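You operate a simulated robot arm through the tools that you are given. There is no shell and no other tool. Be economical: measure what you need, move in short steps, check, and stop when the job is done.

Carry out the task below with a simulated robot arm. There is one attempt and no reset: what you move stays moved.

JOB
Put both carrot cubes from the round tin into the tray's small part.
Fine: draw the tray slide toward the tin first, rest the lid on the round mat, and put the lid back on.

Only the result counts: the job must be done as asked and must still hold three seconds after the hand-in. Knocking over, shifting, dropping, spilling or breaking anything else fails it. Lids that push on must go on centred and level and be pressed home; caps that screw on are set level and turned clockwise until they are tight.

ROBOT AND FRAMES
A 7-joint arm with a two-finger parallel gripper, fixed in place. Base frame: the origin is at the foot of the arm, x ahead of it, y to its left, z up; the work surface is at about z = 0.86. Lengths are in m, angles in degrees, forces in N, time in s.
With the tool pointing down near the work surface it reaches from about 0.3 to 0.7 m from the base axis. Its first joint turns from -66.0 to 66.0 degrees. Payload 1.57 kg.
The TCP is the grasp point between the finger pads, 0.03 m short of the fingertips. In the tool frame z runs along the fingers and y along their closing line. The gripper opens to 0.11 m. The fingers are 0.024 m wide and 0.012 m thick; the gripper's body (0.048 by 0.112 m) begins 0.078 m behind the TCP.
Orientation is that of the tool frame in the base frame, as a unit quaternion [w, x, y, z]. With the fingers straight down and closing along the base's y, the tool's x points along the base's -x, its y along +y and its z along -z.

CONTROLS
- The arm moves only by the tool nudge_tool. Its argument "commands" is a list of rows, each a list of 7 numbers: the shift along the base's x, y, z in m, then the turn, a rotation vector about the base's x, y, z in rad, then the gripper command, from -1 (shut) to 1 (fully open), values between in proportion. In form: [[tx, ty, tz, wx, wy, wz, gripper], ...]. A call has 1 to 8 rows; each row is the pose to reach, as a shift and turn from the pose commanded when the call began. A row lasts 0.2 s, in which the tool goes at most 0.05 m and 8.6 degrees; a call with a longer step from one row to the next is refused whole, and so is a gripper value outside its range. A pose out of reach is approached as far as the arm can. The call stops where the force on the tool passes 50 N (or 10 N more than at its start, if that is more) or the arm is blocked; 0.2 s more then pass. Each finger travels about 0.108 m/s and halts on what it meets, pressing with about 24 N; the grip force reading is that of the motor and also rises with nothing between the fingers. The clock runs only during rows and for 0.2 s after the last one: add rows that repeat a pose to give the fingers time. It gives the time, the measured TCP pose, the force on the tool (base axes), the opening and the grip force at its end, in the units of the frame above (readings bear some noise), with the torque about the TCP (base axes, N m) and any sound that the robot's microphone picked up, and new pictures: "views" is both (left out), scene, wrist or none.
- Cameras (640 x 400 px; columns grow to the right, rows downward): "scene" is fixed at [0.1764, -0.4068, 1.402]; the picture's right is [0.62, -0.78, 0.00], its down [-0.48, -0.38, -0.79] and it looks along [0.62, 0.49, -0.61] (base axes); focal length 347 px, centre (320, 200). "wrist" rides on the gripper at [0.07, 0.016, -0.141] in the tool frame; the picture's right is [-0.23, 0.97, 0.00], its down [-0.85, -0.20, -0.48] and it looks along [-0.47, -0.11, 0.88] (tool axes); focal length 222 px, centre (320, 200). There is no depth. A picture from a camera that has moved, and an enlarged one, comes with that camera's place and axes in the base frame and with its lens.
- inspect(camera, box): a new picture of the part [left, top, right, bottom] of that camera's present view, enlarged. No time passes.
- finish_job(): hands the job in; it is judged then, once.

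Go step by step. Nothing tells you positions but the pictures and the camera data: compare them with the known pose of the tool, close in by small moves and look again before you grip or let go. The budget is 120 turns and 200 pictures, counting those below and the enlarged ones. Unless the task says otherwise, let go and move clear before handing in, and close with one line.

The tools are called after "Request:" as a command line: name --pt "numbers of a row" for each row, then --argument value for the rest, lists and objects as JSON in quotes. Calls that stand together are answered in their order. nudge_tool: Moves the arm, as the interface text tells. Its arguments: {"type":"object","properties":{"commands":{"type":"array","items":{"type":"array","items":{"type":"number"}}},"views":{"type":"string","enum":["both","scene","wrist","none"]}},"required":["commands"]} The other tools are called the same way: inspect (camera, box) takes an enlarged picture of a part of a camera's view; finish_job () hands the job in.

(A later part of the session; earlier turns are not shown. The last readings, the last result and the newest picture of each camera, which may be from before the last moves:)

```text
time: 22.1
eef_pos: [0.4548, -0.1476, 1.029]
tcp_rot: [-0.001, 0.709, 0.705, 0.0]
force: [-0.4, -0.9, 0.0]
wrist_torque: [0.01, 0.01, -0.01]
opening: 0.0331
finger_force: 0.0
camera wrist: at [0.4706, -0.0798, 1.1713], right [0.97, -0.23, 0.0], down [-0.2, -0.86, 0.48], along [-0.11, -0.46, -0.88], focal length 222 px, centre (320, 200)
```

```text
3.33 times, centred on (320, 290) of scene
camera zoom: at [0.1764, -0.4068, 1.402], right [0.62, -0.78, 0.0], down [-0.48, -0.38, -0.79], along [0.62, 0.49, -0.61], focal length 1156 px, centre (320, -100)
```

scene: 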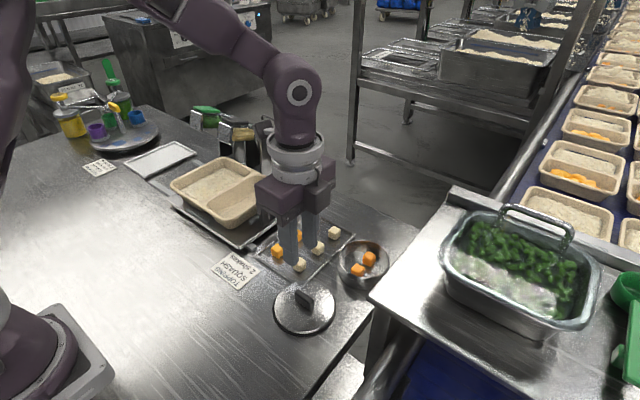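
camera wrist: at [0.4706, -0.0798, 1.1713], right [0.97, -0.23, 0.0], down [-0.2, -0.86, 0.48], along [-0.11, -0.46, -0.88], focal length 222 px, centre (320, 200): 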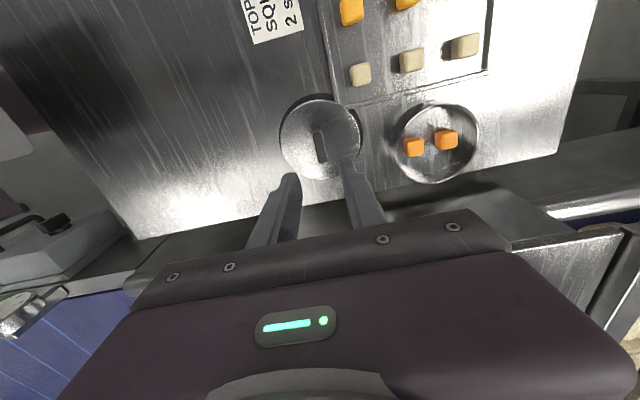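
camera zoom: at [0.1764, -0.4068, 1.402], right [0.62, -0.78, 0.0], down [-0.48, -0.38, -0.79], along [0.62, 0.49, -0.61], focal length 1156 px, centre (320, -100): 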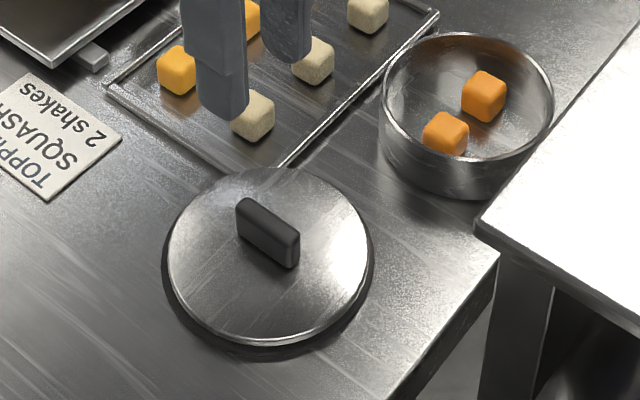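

The lid rests on the mat. The carrot cubes are near (0.579, -0.182) and (0.620, -0.183) in the tin, which is centred at about (0.597, -0.185). I'll rotate back so the fingers close along y and look from above.

Request:
nudge_tool --pt "0.02 -0.005 0 0 0 0.145 -0.4" --pt "0.04 -0.01 0 0 0 0.29 -0.4" --pt "0.06 -0.015 0 0 0 0.435 -0.4" --pt "0.08 -0.02 0 0 0 0.58 -0.4" --pt "0.1 -0.025 0 0 0 0.725 -0.4" --pt "0.12 -0.03 0 0 0 0.87 -0.4" --pt "0.13 -0.034 0 0 0 1.015 -0.4" --pt "0.13 -0.034 0 0 0 1.16 -0.4" --views "none"

Request:
nudge_tool --pt "0 0 0 0 0 0.14 -0.4" --pt "0 0 0 0 0 0.28 -0.4" --pt "0 0 -0.02 0 0 0.414 -0.4" --pt "0 0 -0.02 0 0 0.414 -0.4"

Request:
inspect --camera "wrist" --box '[240, 90, 400, 210]'

```text
time: 23.9
eef_pos: [0.5845, -0.1845, 1.029]
tcp_rot: [-0.001, 0.204, 0.979, 0.0]
force: [0.3, -0.2, 0.5]
wrist_torque: [-0.02, -0.04, -0.02]
opening: 0.0329
finger_force: 0.0
```

```text
time: 24.9
eef_pos: [0.5842, -0.1841, 1.0105]
tcp_rot: [-0.001, -0.001, 1.0, 0.0]
force: [-0.3, 0.1, 0.1]
wrist_torque: [0.0, 0.01, -0.01]
opening: 0.0334
finger_force: 0.0
camera wrist: at [0.5153, -0.169, 1.152], right [0.23, 0.97, 0.0], down [0.86, -0.2, 0.48], along [0.46, -0.11, -0.88], focal length 222 px, centre (320, 200)
```

scene: 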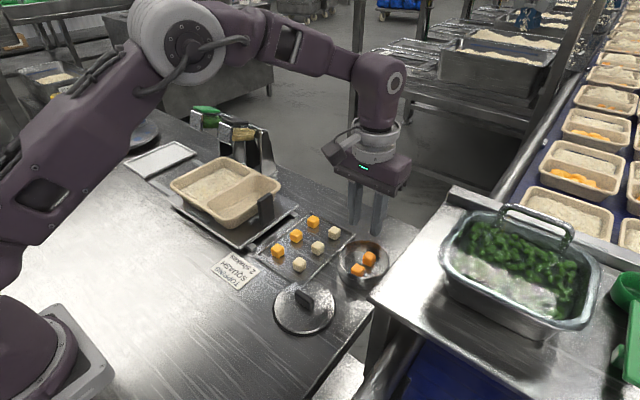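
wrist: 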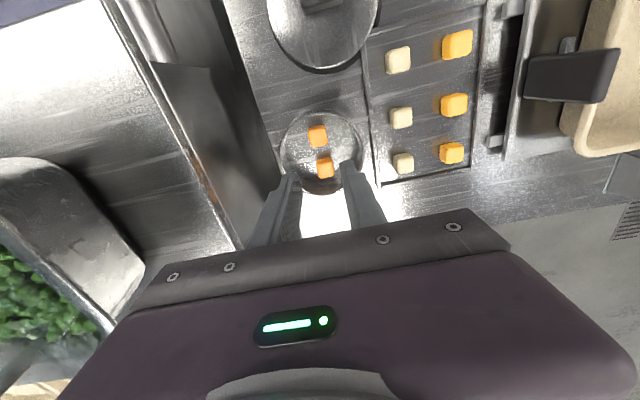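

```text
3.33 times, centred on (320, 150) of wrist
camera zoom: at [0.5153, -0.169, 1.152], right [0.23, 0.97, 0.0], down [0.86, -0.2, 0.48], along [0.46, -0.11, -0.88], focal length 740 px, centre (320, 367)
```

zoom: 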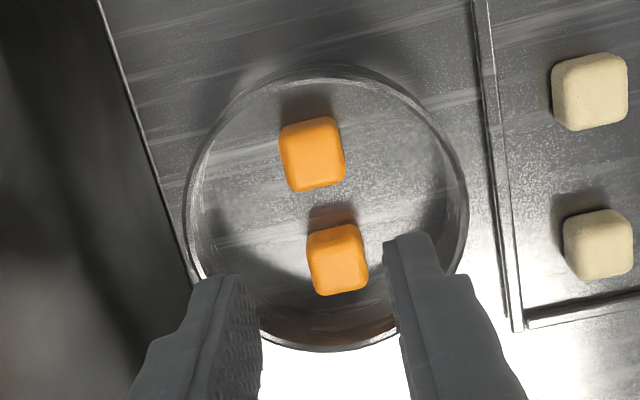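

Both cubes are nearly axis-aligned. I'm going for the nearer one at about (0.574, -0.185) and will stop above the rim to check.

Request:
nudge_tool --pt "-0.01 -0.001 -0.03 0 0 0 -0.36" --pt "-0.01 -0.001 -0.065 0 0 0 -0.36" --pt "-0.01 -0.001 -0.065 0 0 0 -0.36" --views "none"

Request:
inspect --camera "wrist" --box '[240, 90, 400, 210]'

Request:
inspect --camera "scene" --box '[310, 200, 430, 300]'

```text
time: 25.7
eef_pos: [0.575, -0.1853, 0.9452]
tcp_rot: [-0.002, 0.001, 1.0, 0.0]
force: [-0.2, 0.1, 0.4]
wrist_torque: [0.02, 0.04, 0.03]
opening: 0.0352
finger_force: 0.2
```

```text
3.33 times, centred on (320, 150) of wrist
camera zoom: at [0.5051, -0.1687, 1.0876], right [0.23, 0.97, 0.0], down [0.86, -0.2, 0.48], along [0.46, -0.11, -0.88], focal length 740 px, centre (320, 367)
```

zoom: 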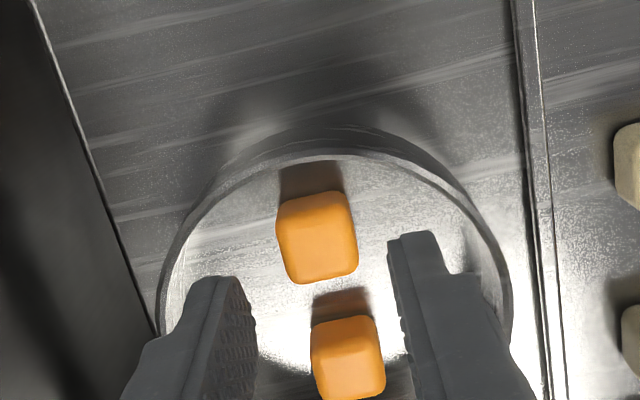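

```text
4.00 times, centred on (370, 250) of scene
camera zoom: at [0.1764, -0.4068, 1.402], right [0.62, -0.78, 0.0], down [-0.48, -0.38, -0.79], along [0.62, 0.49, -0.61], focal length 1388 px, centre (120, 0)
```

zoom: 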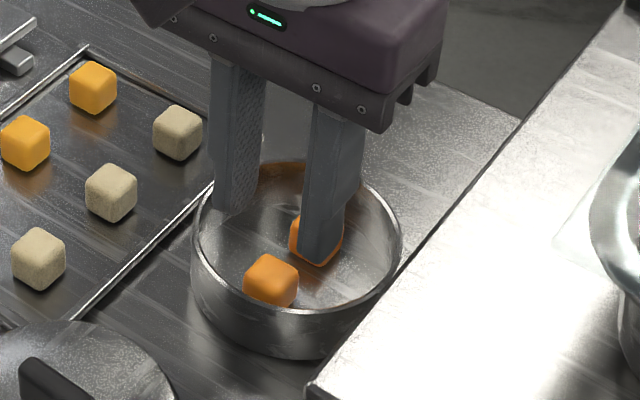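

The cube sits between the finger lines. I'm descending into the tin slowly.

Request:
nudge_tool --pt "-0.001 -0.0005 -0.015 0 0 0 -0.36" --pt "-0.001 -0.0005 -0.03 0 0 0 -0.36" --pt "-0.001 -0.0005 -0.04 0 0 0 -0.36" --pt "-0.001 -0.0005 -0.043 0 0 0 -0.36" --views "none"

Request:
inspect --camera "wrist" --box '[240, 90, 400, 210]'

Request:
inspect --camera "scene" --box '[310, 200, 430, 300]'

```text
time: 26.7
eef_pos: [0.5739, -0.1876, 0.9017]
tcp_rot: [-0.001, 0.001, 1.0, 0.0]
force: [-0.3, -0.9, -0.3]
wrist_torque: [-0.03, -0.04, 0.02]
opening: 0.0353
finger_force: 0.0
```

```text
3.33 times, centred on (320, 150) of wrist
camera zoom: at [0.5047, -0.1708, 1.0441], right [0.23, 0.97, 0.0], down [0.86, -0.2, 0.48], along [0.46, -0.11, -0.88], focal length 740 px, centre (320, 367)
```

zoom: 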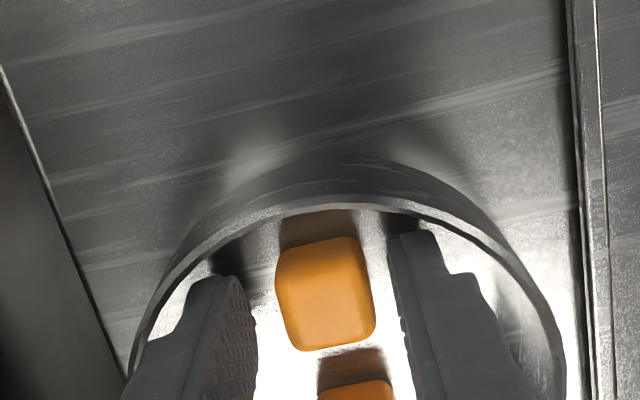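

```text
4.00 times, centred on (370, 250) of scene
camera zoom: at [0.1764, -0.4068, 1.402], right [0.62, -0.78, 0.0], down [-0.48, -0.38, -0.79], along [0.62, 0.49, -0.61], focal length 1388 px, centre (120, 0)
```

zoom: 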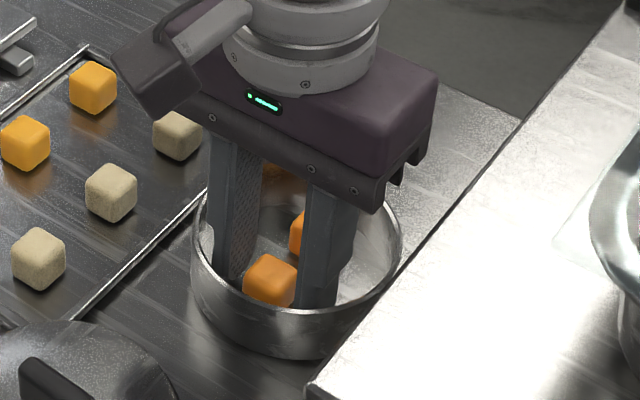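

The fingers flank the cube. I'll drop 2 mm more and close.

Request:
nudge_tool --pt "0 0.001 -0.002 0 0 0 -0.36" --pt "0 0.001 -0.002 0 0 0 -0.6" --pt "0 0.001 -0.002 0 0 0 -1" --pt "0 0.001 -0.002 0 0 0 -1" --views "none"

Request:
inspect --camera "wrist" --box '[240, 90, 400, 210]'

```text
time: 27.7
eef_pos: [0.574, -0.1857, 0.8996]
tcp_rot: [-0.001, 0.0, 1.0, 0.0]
force: [0.1, -0.4, 0.0]
wrist_torque: [0.02, 0.0, -0.02]
opening: 0.0205
finger_force: 23.9
```

```text
3.33 times, centred on (320, 150) of wrist
camera zoom: at [0.5045, -0.1698, 1.0424], right [0.23, 0.97, 0.0], down [0.86, -0.2, 0.48], along [0.46, -0.11, -0.88], focal length 740 px, centre (320, 367)
```

zoom: 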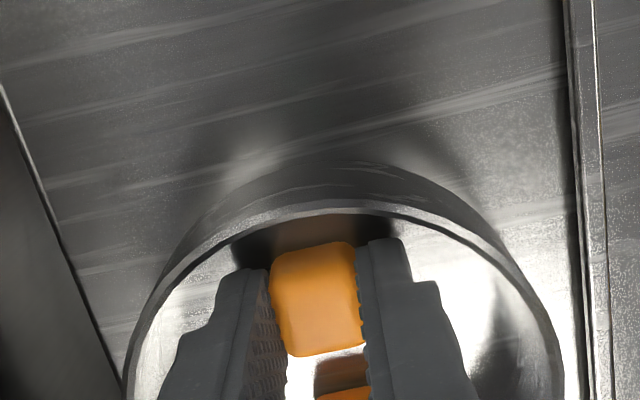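

The first cube is gripped (2 cm wide). I'm lifting it and carrying it toward the tray's small part around (0.555, 0.125).

Request:
nudge_tool --pt "0 0 0.02 0 0 0 -1" --pt "0 0 0.055 0 0 0 -1" --pt "0 0 0.1 0 0 0 -1" --pt "0 0 0.14 0 0 0 -1" --pt "0 0.045 0.14 0 0 0 -1" --pt "0 0.09 0.14 0 0 0 -1" --pt "0 0.135 0.14 0 0 0 -1" --pt "0 0.18 0.14 0 0 0 -1" --views "none"

Request:
nudge_tool --pt "-0.005 0.045 0 0 0 0 -1" --pt "-0.01 0.09 0 0 0 0 -1" --pt "-0.015 0.125 0 0 0 0 -1" --pt "-0.015 0.125 0 0 0 0 -1"

Request:
inspect --camera "scene" --box '[160, 130, 300, 250]'

```text
time: 29.5
eef_pos: [0.5769, -0.0051, 1.0394]
tcp_rot: [-0.002, 0.0, 1.0, 0.0]
force: [-0.3, 0.1, 0.0]
wrist_torque: [-0.02, 0.02, -0.01]
opening: 0.0204
finger_force: 24.4
```

```text
time: 30.5
eef_pos: [0.5602, 0.1195, 1.0398]
tcp_rot: [0.0, 0.002, 1.0, 0.0]
force: [-1.1, -0.4, -0.3]
wrist_torque: [0.0, -0.02, 0.0]
opening: 0.0205
finger_force: 23.8
camera wrist: at [0.4906, 0.135, 1.1826], right [0.23, 0.97, 0.0], down [0.86, -0.2, 0.48], along [0.46, -0.11, -0.88], focal length 222 px, centre (320, 200)
```

scene: 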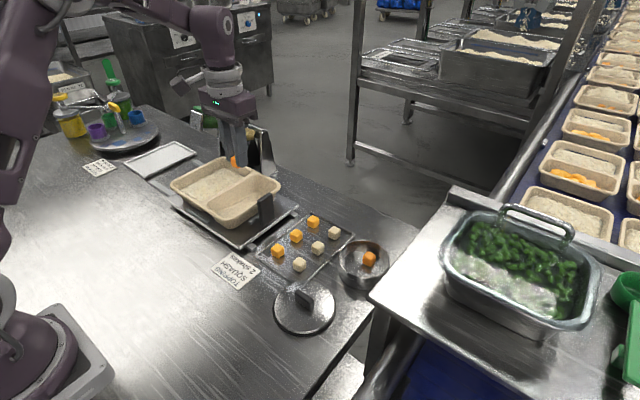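
wrist: 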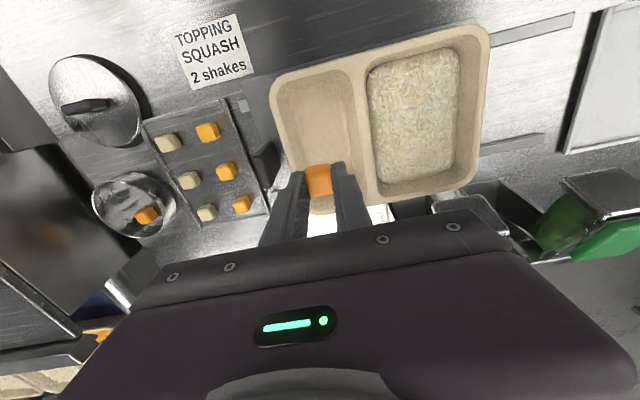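

```text
3.33 times, centred on (230, 190) of scene
camera zoom: at [0.1764, -0.4068, 1.402], right [0.62, -0.78, 0.0], down [-0.48, -0.38, -0.79], along [0.62, 0.49, -0.61], focal length 1156 px, centre (620, 233)
```

zoom: 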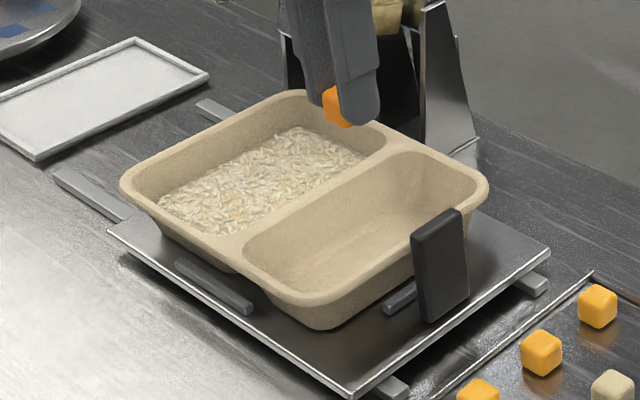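

The small part spans x≈0.49–0.64 and y≈0.09–0.17. I'm lowering the cube toward (0.545, 0.131).

Request:
nudge_tool --pt "-0.014 0.011 -0.04 0 0 0 -1" --pt "-0.014 0.011 -0.08 0 0 0 -1" --pt "-0.014 0.011 -0.095 0 0 0 -1" --pt "-0.014 0.011 -0.095 0 0 0 -1" --views "none"

Request:
inspect --camera "scene" --box '[160, 130, 300, 250]'

Request:
inspect --camera "wrist" --box '[220, 60, 440, 230]'

```text
time: 31.5
eef_pos: [0.5446, 0.1305, 0.9435]
tcp_rot: [0.0, 0.001, 1.0, 0.001]
force: [-0.3, -0.4, 0.4]
wrist_torque: [0.0, 0.0, -0.01]
opening: 0.0205
finger_force: 24.5
```

```text
3.33 times, centred on (230, 190) of scene
camera zoom: at [0.1764, -0.4068, 1.402], right [0.62, -0.78, 0.0], down [-0.48, -0.38, -0.79], along [0.62, 0.49, -0.61], focal length 1156 px, centre (620, 233)
```

zoom: 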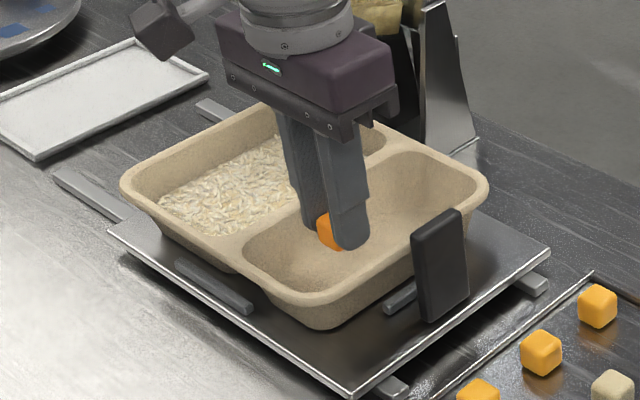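

```text
2.35 times, centred on (330, 145) of wrist
camera zoom: at [0.4756, 0.146, 1.0871], right [0.23, 0.97, 0.0], down [0.86, -0.2, 0.48], along [0.46, -0.11, -0.88], focal length 523 px, centre (296, 329)
```

zoom: 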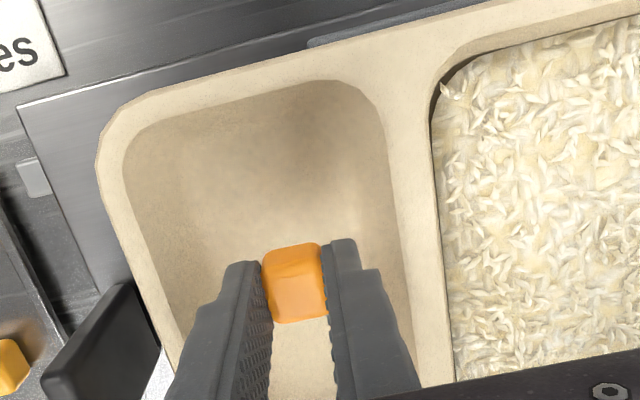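

The cube is well inside the small part. I'll shift it 5 mm away from the divider and lower until it touches.

Request:
nudge_tool --pt "0 -0.005 -0.006 0 0 0 -1" --pt "0 -0.005 -0.012 0 0 0 -1" --pt "0 -0.005 -0.017 0 0 0 -1" --pt "0 -0.005 -0.021 0 0 0 -1" --views "none"

Request:
inspect --camera "wrist" --box '[220, 60, 440, 230]'

Request:
inspect --camera "scene" --box '[180, 140, 280, 220]'

```text
time: 32.5
eef_pos: [0.5448, 0.1255, 0.9243]
tcp_rot: [-0.002, 0.001, 1.0, -0.001]
force: [0.7, -0.5, 0.3]
wrist_torque: [-0.02, -0.04, 0.0]
opening: 0.0206
finger_force: 24.5
```

```text
2.35 times, centred on (330, 145) of wrist
camera zoom: at [0.4758, 0.1414, 1.0666], right [0.23, 0.97, 0.0], down [0.86, -0.2, 0.48], along [0.46, -0.11, -0.88], focal length 523 px, centre (296, 329)
```

zoom: 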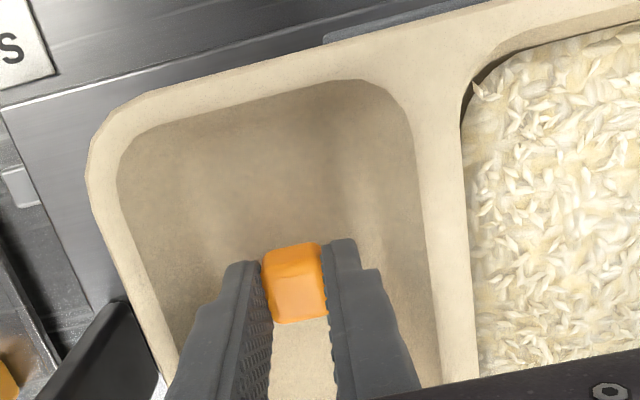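

```text
5.00 times, centred on (230, 180) of scene
camera zoom: at [0.1764, -0.4068, 1.402], right [0.62, -0.78, 0.0], down [-0.48, -0.38, -0.79], along [0.62, 0.49, -0.61], focal length 1734 px, centre (770, 300)
```

zoom: 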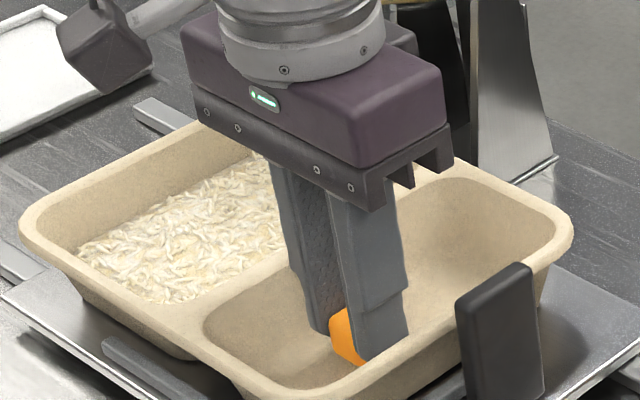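

No contact yet, so I'm lowering further in small steps.

Request:
nudge_tool --pt "0 0 -0.003 0 0 0 -1" --pt "0 0 -0.006 0 0 0 -1" --pt "0 0 -0.006 0 0 0 -1" --views "none"

```text
time: 33.3
eef_pos: [0.5459, 0.126, 0.9171]
tcp_rot: [-0.001, 0.001, 1.0, 0.0]
force: [0.2, 0.8, 5.0]
wrist_torque: [0.01, -0.01, 0.01]
opening: 0.0203
finger_force: 23.9
```

There is light contact (5 N), so the cube is on the tray floor. I'm releasing and rising.

Request:
nudge_tool --pt "0 0 0 0 0 0 -0.4" --pt "0 0 0 0 0 0 -0.4" --pt "0 0 0.02 0 0 0 -0.4" --pt "0 0 0.06 0 0 0 -0.4" --pt "0 0 0.11 0 0 0 -0.36" --pt "0 -0.045 0.12 0 0 0 -0.36" --pt "0 -0.09 0.12 0 0 0 -0.36" --pt "0 -0.135 0.12 0 0 0 -0.36" --views "none"

Request:
nudge_tool --pt "0.015 -0.045 0 0 0 0 -0.36" --pt "0.03 -0.09 0 0 0 0 -0.36" --pt "0.045 -0.135 0 0 0 0 -0.36" --pt "0.065 -0.176 0 0 0 0 -0.36" --pt "0.065 -0.176 -0.04 0 0 0 -0.36" --pt "0.065 -0.176 -0.09 0 0 0 -0.36" --pt "0.065 -0.176 -0.09 0 0 0 -0.36"

Request:
inspect --camera "wrist" --box '[240, 90, 400, 210]'

Request:
inspect --camera "scene" --box '[310, 200, 430, 300]'

```text
time: 35.1
eef_pos: [0.5446, -0.0111, 1.0362]
tcp_rot: [0.0, 0.0, 1.0, -0.001]
force: [-0.7, 0.2, -0.7]
wrist_torque: [0.03, -0.01, -0.04]
opening: 0.0353
finger_force: 0.1
```

```text
time: 36.7
eef_pos: [0.6104, -0.1857, 0.9464]
tcp_rot: [-0.001, 0.0, 1.0, 0.0]
force: [-0.4, 0.1, 0.2]
wrist_torque: [0.01, 0.01, 0.0]
opening: 0.0356
finger_force: 0.1
camera wrist: at [0.5408, -0.1711, 1.0895], right [0.23, 0.97, 0.0], down [0.86, -0.2, 0.48], along [0.46, -0.11, -0.88], focal length 222 px, centre (320, 200)
```

scene: 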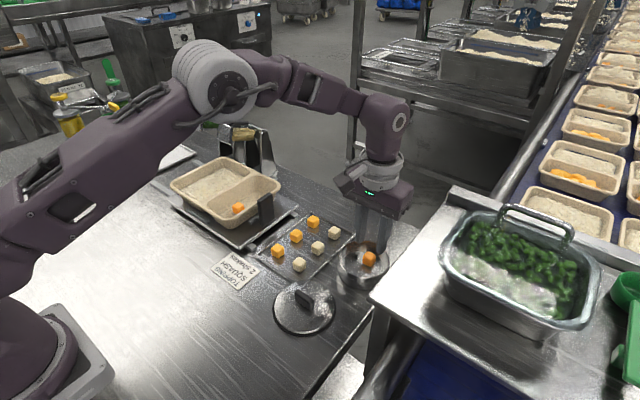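
wrist: 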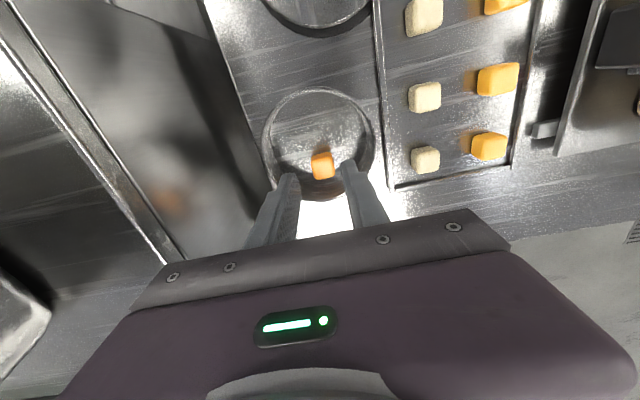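

```text
3.33 times, centred on (320, 150) of wrist
camera zoom: at [0.5408, -0.1711, 1.0895], right [0.23, 0.97, 0.0], down [0.86, -0.2, 0.48], along [0.46, -0.11, -0.88], focal length 740 px, centre (320, 367)
```

zoom: 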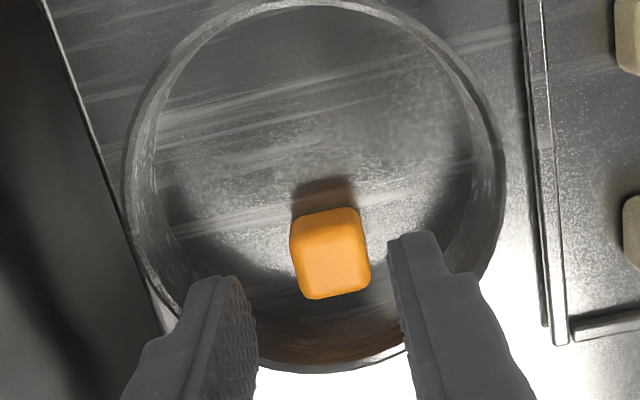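

```text
4.00 times, centred on (370, 250) of scene
camera zoom: at [0.1764, -0.4068, 1.402], right [0.62, -0.78, 0.0], down [-0.48, -0.38, -0.79], along [0.62, 0.49, -0.61], focal length 1388 px, centre (120, 0)
```

zoom: 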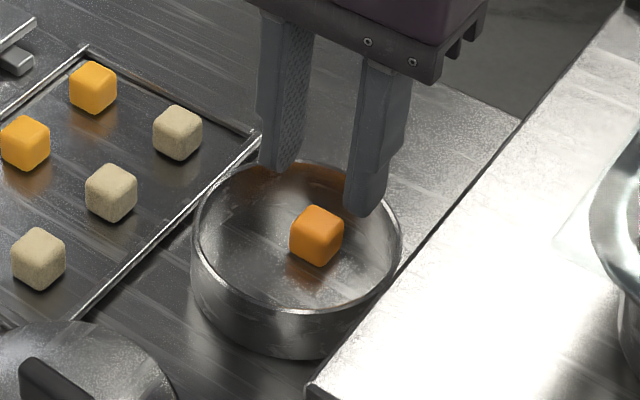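

The second cube is at about (0.615, -0.185). I'll narrow the opening a little to clear the tin wall and descend at x≈0.611.

Request:
nudge_tool --pt "0.001 0.0005 -0.015 0 0 0 -0.43" --pt "0.001 0.0005 -0.03 0 0 0 -0.43" --pt "0.001 0.0005 -0.04 0 0 0 -0.43" --pt "0.001 0.0005 -0.043 0 0 0 -0.43" --views "none"

Request:
inspect --camera "wrist" --box '[240, 90, 400, 210]'

Request:
inspect --camera "scene" --box '[310, 200, 430, 300]'

```text
time: 37.7
eef_pos: [0.6112, -0.1865, 0.9045]
tcp_rot: [-0.001, 0.001, 1.0, 0.0]
force: [-0.3, 0.4, -0.1]
wrist_torque: [0.0, 0.04, 0.01]
opening: 0.0313
finger_force: 0.1
```

```text
3.33 times, centred on (320, 150) of wrist
camera zoom: at [0.5417, -0.1692, 1.0464], right [0.23, 0.97, 0.0], down [0.86, -0.2, 0.48], along [0.46, -0.11, -0.88], focal length 740 px, centre (320, 367)
```

zoom: 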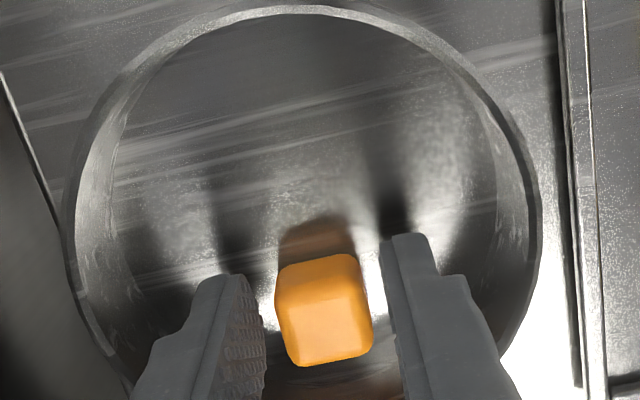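

```text
4.00 times, centred on (370, 250) of scene
camera zoom: at [0.1764, -0.4068, 1.402], right [0.62, -0.78, 0.0], down [-0.48, -0.38, -0.79], along [0.62, 0.49, -0.61], focal length 1388 px, centre (120, 0)
```

zoom: 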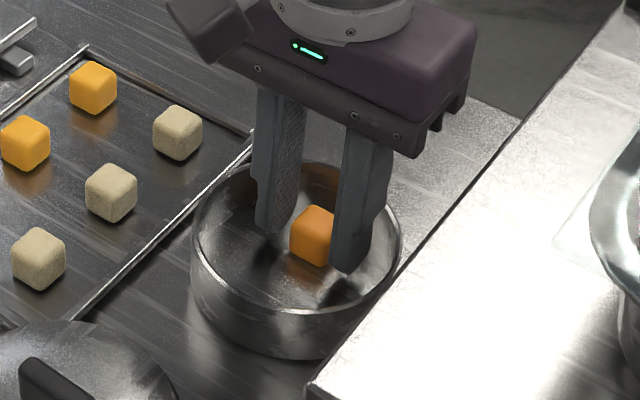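

The cube sits between the fingers. I'll lower 4 mm and close.

Request:
nudge_tool --pt "0 0 -0.002 0 0 0 -0.43" --pt "0 0 -0.003 0 0 0 -0.6" --pt "0 0 -0.003 0 0 0 -1" --pt "0 0 -0.003 0 0 0 -1" --views "none"

Request:
inspect --camera "wrist" --box '[240, 90, 400, 210]'

```text
time: 38.7
eef_pos: [0.6112, -0.1849, 0.902]
tcp_rot: [0.0, 0.001, 1.0, -0.001]
force: [-0.3, 0.1, 1.2]
wrist_torque: [0.04, 0.0, 0.0]
opening: 0.0203
finger_force: 23.9
```

```text
3.33 times, centred on (320, 150) of wrist
camera zoom: at [0.5421, -0.169, 1.0438], right [0.23, 0.97, 0.0], down [0.86, -0.2, 0.48], along [0.46, -0.11, -0.88], focal length 740 px, centre (320, 367)
```

zoom: 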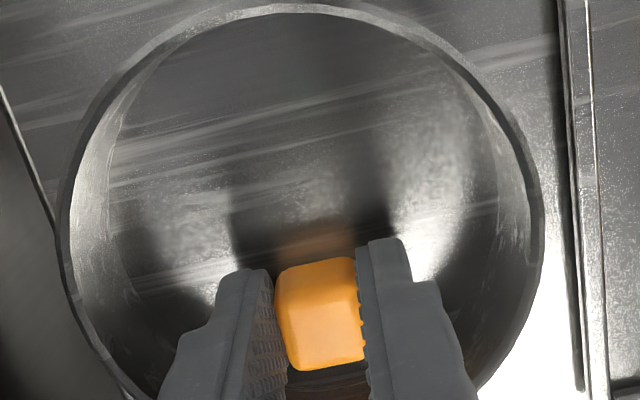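

Gripped. I'm carrying it to the tray beside the first cube, with TCP target (0.585, 0.126).

Request:
nudge_tool --pt "0 0 0.02 0 0 0 -1" --pt "0 0 0.055 0 0 0 -1" --pt "0 0 0.1 0 0 0 -1" --pt "0 0 0.135 0 0 0 -1" --pt "-0.005 0.045 0.135 0 0 0 -1" --pt "-0.01 0.09 0.135 0 0 0 -1" --pt "-0.015 0.135 0.135 0 0 0 -1" --pt "-0.02 0.18 0.135 0 0 0 -1" --views "none"

Request:
nudge_tool --pt "-0.003 0.045 0 0 0 0 -1" --pt "-0.006 0.09 0 0 0 0 -1" --pt "-0.006 0.131 0 0 0 0 -1" --pt "-0.006 0.131 -0.04 0 0 0 -1" --pt "-0.006 0.131 -0.08 0 0 0 -1" --pt "-0.006 0.131 -0.08 0 0 0 -1"

Request:
inspect --camera "wrist" --box '[220, 60, 440, 230]'

Request:
inspect --camera "scene" --box '[180, 140, 300, 230]'

```text
time: 40.5
eef_pos: [0.5898, -0.0065, 1.0346]
tcp_rot: [-0.001, 0.001, 1.0, -0.001]
force: [0.2, 1.0, -0.4]
wrist_torque: [-0.02, 0.02, -0.02]
opening: 0.0206
finger_force: 24.4
```

```text
time: 41.9
eef_pos: [0.5857, 0.125, 0.9566]
tcp_rot: [-0.002, 0.001, 1.0, 0.0]
force: [0.2, -0.4, -0.1]
wrist_torque: [0.01, 0.01, -0.01]
opening: 0.0204
finger_force: 23.6
camera wrist: at [0.5154, 0.1415, 1.0979], right [0.23, 0.97, 0.0], down [0.86, -0.2, 0.48], along [0.46, -0.11, -0.88], focal length 222 px, centre (320, 200)
```

scene: 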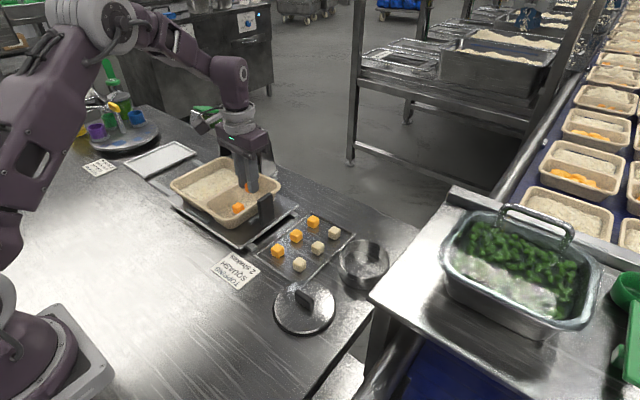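
wrist: 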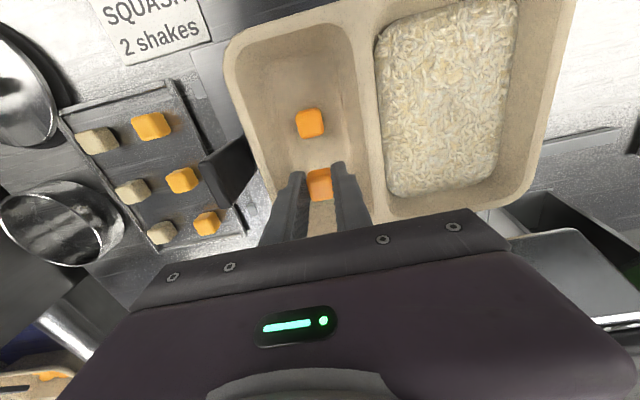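

```text
2.35 times, centred on (330, 145) of wrist
camera zoom: at [0.5154, 0.1415, 1.0979], right [0.23, 0.97, 0.0], down [0.86, -0.2, 0.48], along [0.46, -0.11, -0.88], focal length 523 px, centre (296, 329)
```

zoom: 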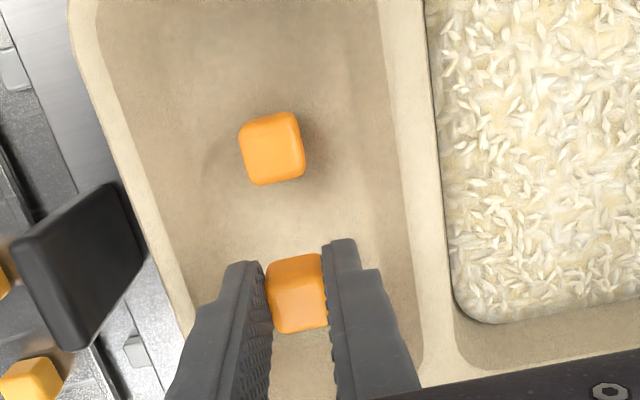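

```text
4.44 times, centred on (240, 185) of scene
camera zoom: at [0.1764, -0.4068, 1.402], right [0.62, -0.78, 0.0], down [-0.48, -0.38, -0.79], along [0.62, 0.49, -0.61], focal length 1542 px, centre (676, 267)
```

zoom: 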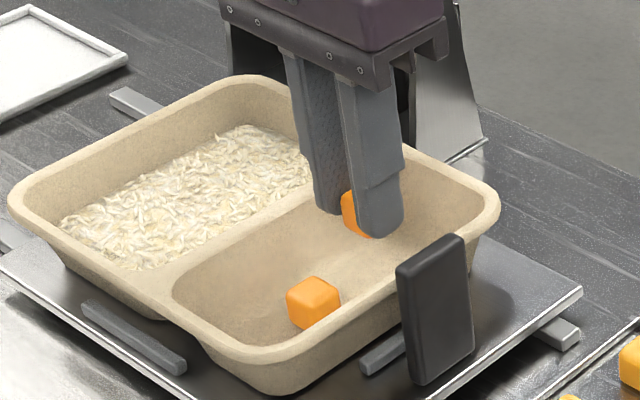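

There is room next to the first cube. I'm lowering to contact.

Request:
nudge_tool --pt "0 0 -0.015 0 0 0 -1" --pt "0 0 -0.027 0 0 0 -1" --pt "0 0 -0.032 0 0 0 -1" --pt "0 0 -0.035 0 0 0 -1" --pt "0 0 -0.037 0 0 0 -1" --pt "0 0 -0.037 0 0 0 -1" --views "none"

```text
time: 43.3
eef_pos: [0.5846, 0.1265, 0.9189]
tcp_rot: [-0.001, 0.001, 1.0, 0.0]
force: [-0.7, -0.1, 0.2]
wrist_torque: [0.04, 0.02, 0.0]
opening: 0.0202
finger_force: 23.9
```

Request:
nudge_tool --pt "0 0 -0.001 0 0 0 -1" --pt "0 0 -0.002 0 0 0 -1" --pt "0 0 -0.002 0 0 0 -1" --views "none"

```text
time: 44.1
eef_pos: [0.5853, 0.1264, 0.9183]
tcp_rot: [0.0, 0.0, 1.0, 0.001]
force: [0.7, 2.3, 12.5]
wrist_torque: [0.04, -0.08, -0.02]
opening: 0.0202
finger_force: 24.0
```

That's contact, so I'm releasing, rising and starting back toward the lid.

Request:
nudge_tool --pt "0 0 0.001 0 0 0 -0.4" --pt "0 0 0.001 0 0 0 -0.4" --pt "0 0 0.02 0 0 0 -0.4" --pt "0 0 0.06 0 0 0 -0.4" --pt "0 0 0.11 0 0 0 -0.36" --pt "-0.01 -0.04 0.12 0 0 -0.145 -0.3" --pt "-0.02 -0.08 0.12 0 0 -0.29 -0.3" --pt "-0.03 -0.12 0.12 0 0 -0.435 -0.3" --views "none"

Request:
nudge_tool --pt "-0.015 -0.03 0 0 0 -0.143 -0.3" --pt "-0.03 -0.06 0 0 0 -0.286 -0.3" --pt "-0.045 -0.09 0 0 0 -0.429 -0.3" --pt "-0.06 -0.115 0 0 0 -0.572 -0.3" --pt "-0.075 -0.14 0 0 0 -0.715 -0.3" --pt "-0.09 -0.155 0 0 0 -0.858 -0.3" --pt "-0.1005 -0.158 0 0 0 -1.0 -0.3" --pt "-0.1005 -0.158 0 0 0 -1.136 -0.3"

Request:
inspect --camera "scene" --box '[160, 140, 320, 250]'

Request:
inspect --camera "wrist" --box '[220, 70, 420, 210]'

```text
time: 45.9
eef_pos: [0.5532, 0.005, 1.0411]
tcp_rot: [-0.002, 0.218, 0.976, 0.001]
force: [0.2, -1.2, 0.6]
wrist_torque: [0.02, -0.02, -0.01]
opening: 0.0386
finger_force: 0.1
```

```text
time: 47.7
eef_pos: [0.4539, -0.1521, 1.0383]
tcp_rot: [-0.001, 0.708, 0.706, 0.002]
force: [0.4, 0.2, -0.6]
wrist_torque: [-0.01, 0.01, 0.01]
opening: 0.0386
finger_force: 0.1
camera wrist: at [0.471, -0.0824, 1.1808], right [0.97, -0.23, 0.0], down [-0.2, -0.86, 0.48], along [-0.11, -0.46, -0.88], focal length 222 px, centre (320, 200)
```

scene: 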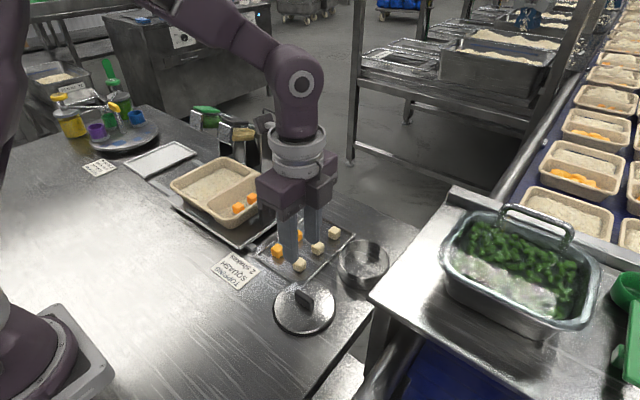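
wrist: 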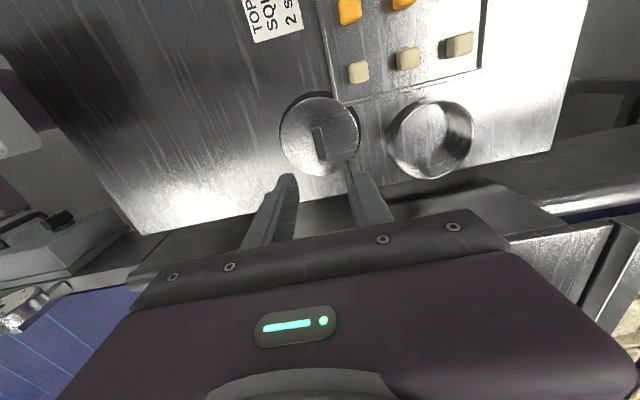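

```text
3.64 times, centred on (240, 195) of scene
camera zoom: at [0.1764, -0.4068, 1.402], right [0.62, -0.78, 0.0], down [-0.48, -0.38, -0.79], along [0.62, 0.49, -0.61], focal length 1261 px, centre (611, 218)
```

zoom: 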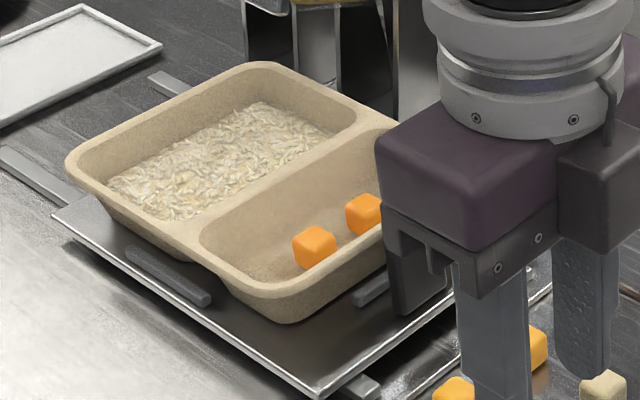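

```text
2.86 times, centred on (320, 140) of wrist
camera zoom: at [0.471, -0.0824, 1.1808], right [0.97, -0.23, 0.0], down [-0.2, -0.86, 0.48], along [-0.11, -0.46, -0.88], focal length 635 px, centre (320, 371)
```

zoom: 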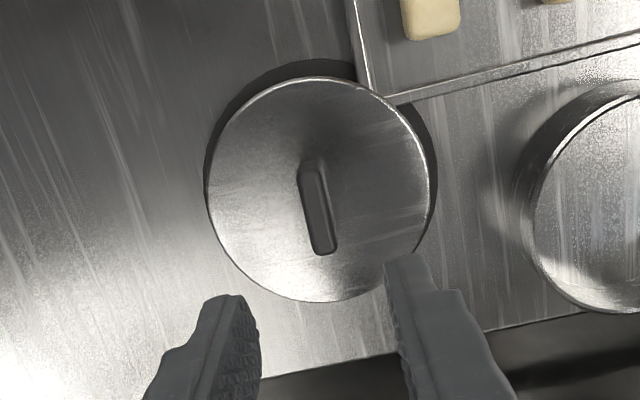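

Both carrot cubes lie in the small part. The lid's knob is right under the tool at (0.453, -0.152). I'm descending to grip it.

Request:
nudge_tool --pt "-0.0005 0.001 -0.04 0 0 0 -0.3" --pt "-0.0005 0.001 -0.08 0 0 0 -0.3" --pt "-0.0005 0.001 -0.105 0 0 0 -0.3" --pt "-0.0005 0.001 -0.118 0 0 0 -0.3" --pt "-0.0005 0.001 -0.126 0 0 0 -0.3" --pt "-0.0005 0.001 -0.126 0 0 0 -0.3" --views "none"

Request:
inspect --camera "wrist" --box '[220, 90, 420, 230]'

Request:
inspect --camera "scene" --box '[240, 230, 400, 350]'

```text
time: 49.1
eef_pos: [0.4534, -0.1498, 0.9116]
tcp_rot: [0.001, 0.707, 0.707, 0.002]
force: [-0.2, 0.5, -0.2]
wrist_torque: [0.0, -0.01, -0.02]
opening: 0.0387
finger_force: 0.2
```

```text
2.86 times, centred on (320, 160) of wrist
camera zoom: at [0.4702, -0.0814, 1.055], right [0.97, -0.23, 0.0], down [-0.2, -0.86, 0.48], along [-0.11, -0.46, -0.88], focal length 635 px, centre (320, 314)
```

zoom: 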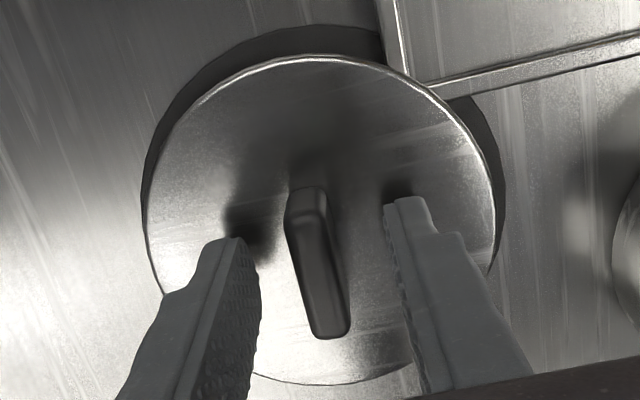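

```text
3.33 times, centred on (320, 290) of scene
camera zoom: at [0.1764, -0.4068, 1.402], right [0.62, -0.78, 0.0], down [-0.48, -0.38, -0.79], along [0.62, 0.49, -0.61], focal length 1156 px, centre (320, -100)
```

zoom: 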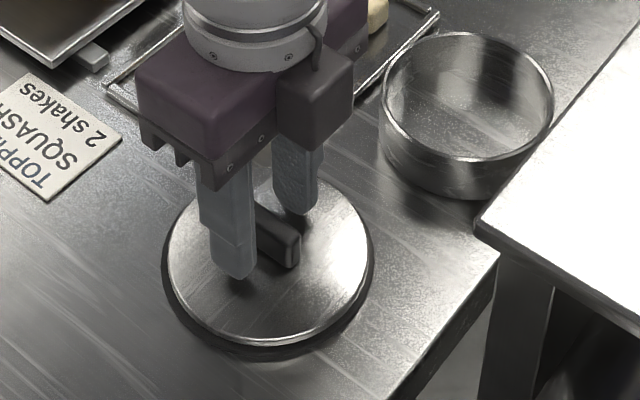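

I'll adjust 2 mm in y to match the original grasp, go 2 mm lower and close.

Request:
nudge_tool --pt "0 -0.002 -0.002 0 0 0 -0.3" --pt "0 -0.002 -0.0025 0 0 0 -0.6" --pt "0 -0.002 -0.0025 0 0 0 -1" --pt "0 -0.002 -0.0025 0 0 0 -1" --pt "0 -0.002 -0.0025 0 0 0 -1" --views "none"

Request:
inspect --camera "wrist" --box '[220, 90, 420, 230]'

```text
time: 50.3
eef_pos: [0.4544, -0.1524, 0.9102]
tcp_rot: [-0.002, 0.708, 0.706, 0.001]
force: [-2.9, -1.0, 0.5]
wrist_torque: [-0.02, 0.04, 0.02]
opening: 0.0112
finger_force: 23.8
```

```text
2.86 times, centred on (320, 160) of wrist
camera zoom: at [0.4701, -0.0838, 1.0522], right [0.97, -0.23, 0.0], down [-0.2, -0.86, 0.48], along [-0.11, -0.46, -0.88], focal length 635 px, centre (320, 314)
```

zoom: 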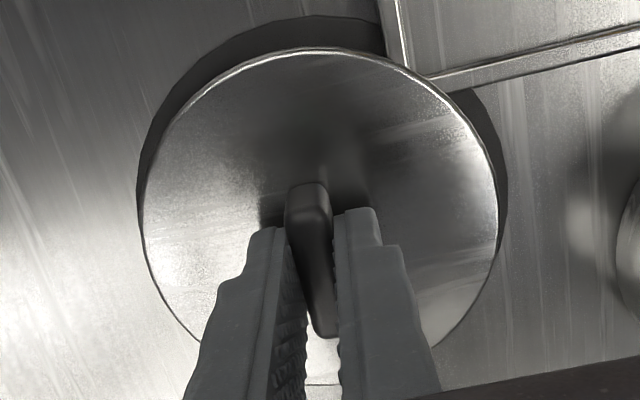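

The grasp closely matches the original, with the lid about 1 mm lower in y. I'm lifting and carrying it back over the tin.

Request:
nudge_tool --pt "0 0 0.02 0 0 0 -1" --pt "0 0 0.06 0 0 0 -1" --pt "0 0 0.09 0 0 0 -1" --pt "0.035 -0.008 0.09 0 0 0 -1" --pt "0.07 -0.016 0.09 0 0 0 -1" --pt "0.105 -0.024 0.09 0 0 0 -1" --pt "0.14 -0.0322 0.09 0 0 0 -1" --pt "0.14 -0.0322 0.09 0 0 0 -1" --views "none"

Request:
nudge_tool --pt "0 0 -0.025 0 0 0 -1" --pt "0 0 -0.045 0 0 0 -1" --pt "0 0 -0.045 0 0 0 -1"

Request:
inspect --camera "scene" --box '[310, 200, 430, 300]'

Request:
inspect --camera "wrist" --box '[220, 90, 420, 230]'

```text
time: 52.1
eef_pos: [0.5949, -0.1843, 0.9991]
tcp_rot: [-0.002, 0.708, 0.706, 0.001]
force: [0.0, -1.1, -1.5]
wrist_torque: [0.02, 0.01, -0.01]
opening: 0.011
finger_force: 24.2
```

```text
time: 52.9
eef_pos: [0.5953, -0.1844, 0.9545]
tcp_rot: [0.0, 0.707, 0.707, 0.001]
force: [0.8, -0.4, -0.4]
wrist_torque: [0.01, -0.01, -0.01]
opening: 0.011
finger_force: 24.3
camera wrist: at [0.6114, -0.1155, 1.0958], right [0.97, -0.23, 0.0], down [-0.2, -0.86, 0.48], along [-0.11, -0.46, -0.88], focal length 222 px, centre (320, 200)
```

scene: 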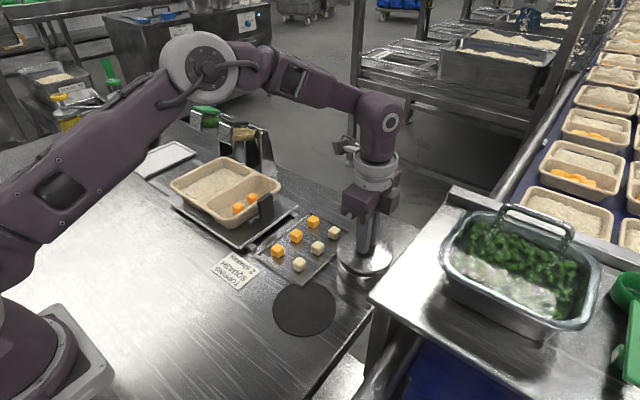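
wrist: 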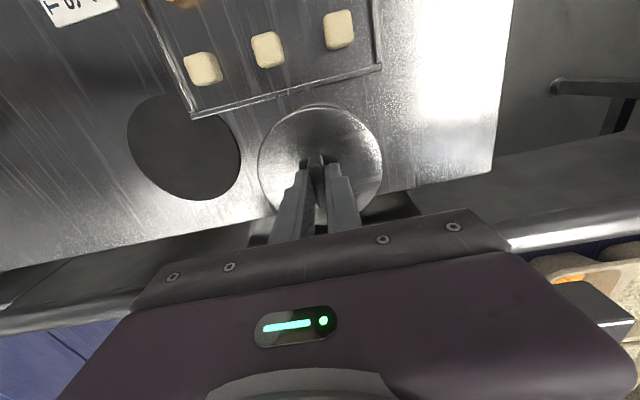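

```text
4.00 times, centred on (370, 250) of scene
camera zoom: at [0.1764, -0.4068, 1.402], right [0.62, -0.78, 0.0], down [-0.48, -0.38, -0.79], along [0.62, 0.49, -0.61], focal length 1388 px, centre (120, 0)
```

zoom: 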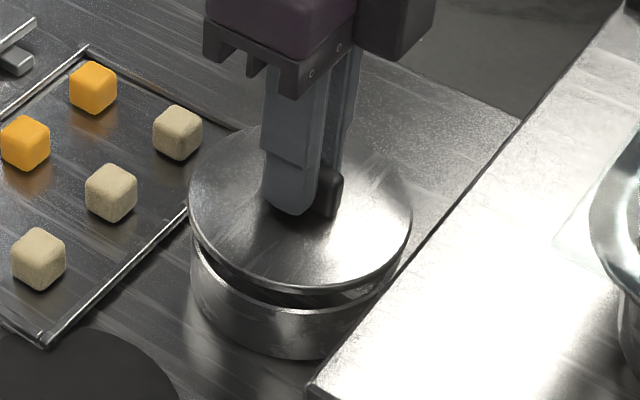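

```text
2.86 times, centred on (320, 160) of wrist
camera zoom: at [0.6114, -0.1155, 1.0958], right [0.97, -0.23, 0.0], down [-0.2, -0.86, 0.48], along [-0.11, -0.46, -0.88], focal length 635 px, centre (320, 314)
```

zoom: 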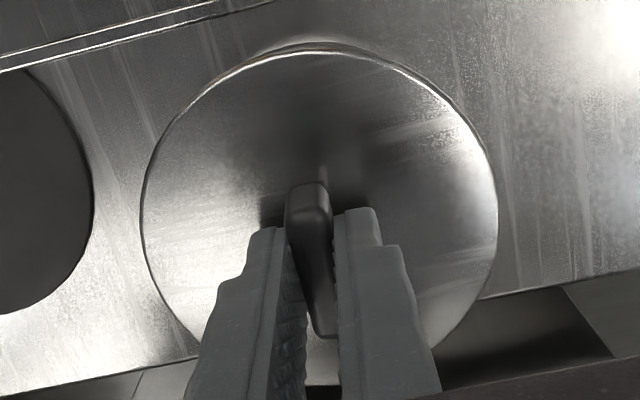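

The lid is centred over the tin. I'm lowering gently onto the rim.

Request:
nudge_tool --pt "-0.0008 0 -0.006 0 0 0 -1" --pt "-0.0008 0 -0.011 0 0 0 -1" --pt "-0.0008 0 -0.014 0 0 0 -1" --pt "-0.0008 0 -0.016 0 0 0 -1" --pt "-0.0008 0 -0.016 0 0 0 -1" --views "none"

Request:
inspect --camera "scene" --box '[310, 200, 430, 300]'

Request:
inspect --camera "wrist" --box '[220, 90, 420, 230]'

```text
time: 54.1
eef_pos: [0.5934, -0.1848, 0.9383]
tcp_rot: [0.0, 0.708, 0.706, 0.001]
force: [7.1, 0.3, 1.8]
wrist_torque: [-0.02, -0.19, 0.0]
opening: 0.0108
finger_force: 24.2
```

```text
4.00 times, centred on (370, 250) of scene
camera zoom: at [0.1766, -0.4068, 1.402], right [0.62, -0.78, 0.0], down [-0.48, -0.38, -0.79], along [0.62, 0.49, -0.61], focal length 1388 px, centre (120, 0)
```

zoom: 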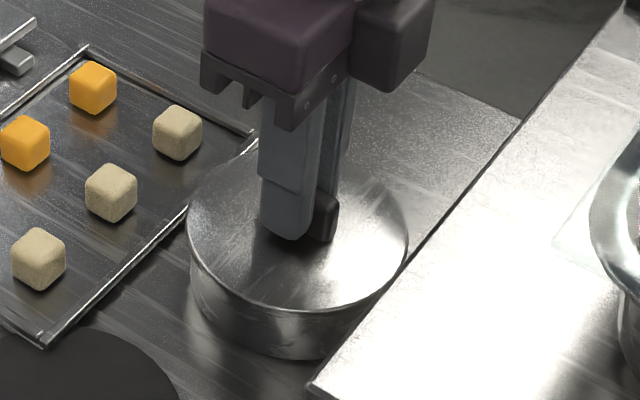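

```text
2.86 times, centred on (320, 160) of wrist
camera zoom: at [0.6101, -0.1157, 1.08], right [0.97, -0.23, 0.0], down [-0.2, -0.86, 0.48], along [-0.11, -0.46, -0.88], focal length 635 px, centre (320, 314)
```

zoom: 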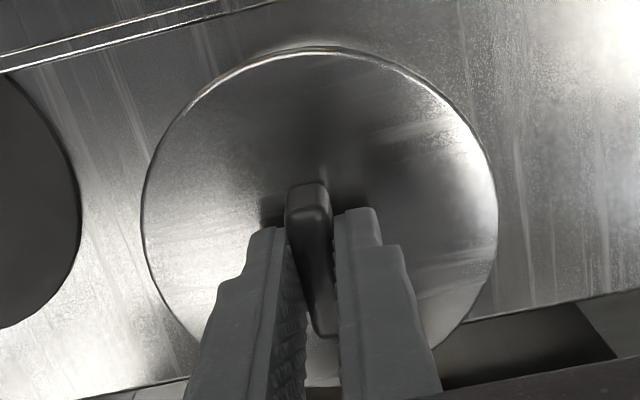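

There's a small sideways push (+x), so I'll ease +1 mm in x and press down.

Request:
nudge_tool --pt "0.001 0 0 0 0 0 -1" --pt "0.001 0 -0.001 0 0 0 -1" --pt "0.001 0 -0.003 0 0 0 -1" --pt "0.001 0 -0.005 0 0 0 -1" --pt "0.001 0 -0.005 0 0 0 -1" --views "none"

Request:
inspect --camera "scene" --box '[310, 200, 430, 300]'

```text
time: 55.3
eef_pos: [0.5946, -0.1847, 0.9357]
tcp_rot: [0.002, 0.708, 0.706, 0.001]
force: [7.8, 0.1, 23.6]
wrist_torque: [0.03, -0.1, -0.08]
opening: 0.0114
finger_force: 23.8
```

```text
4.00 times, centred on (370, 250) of scene
camera zoom: at [0.1762, -0.4066, 1.4021], right [0.62, -0.78, 0.0], down [-0.48, -0.38, -0.79], along [0.62, 0.49, -0.61], focal length 1388 px, centre (120, 0)
```

zoom: 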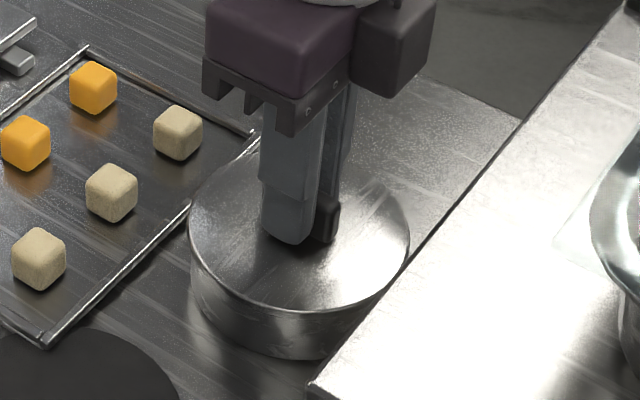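

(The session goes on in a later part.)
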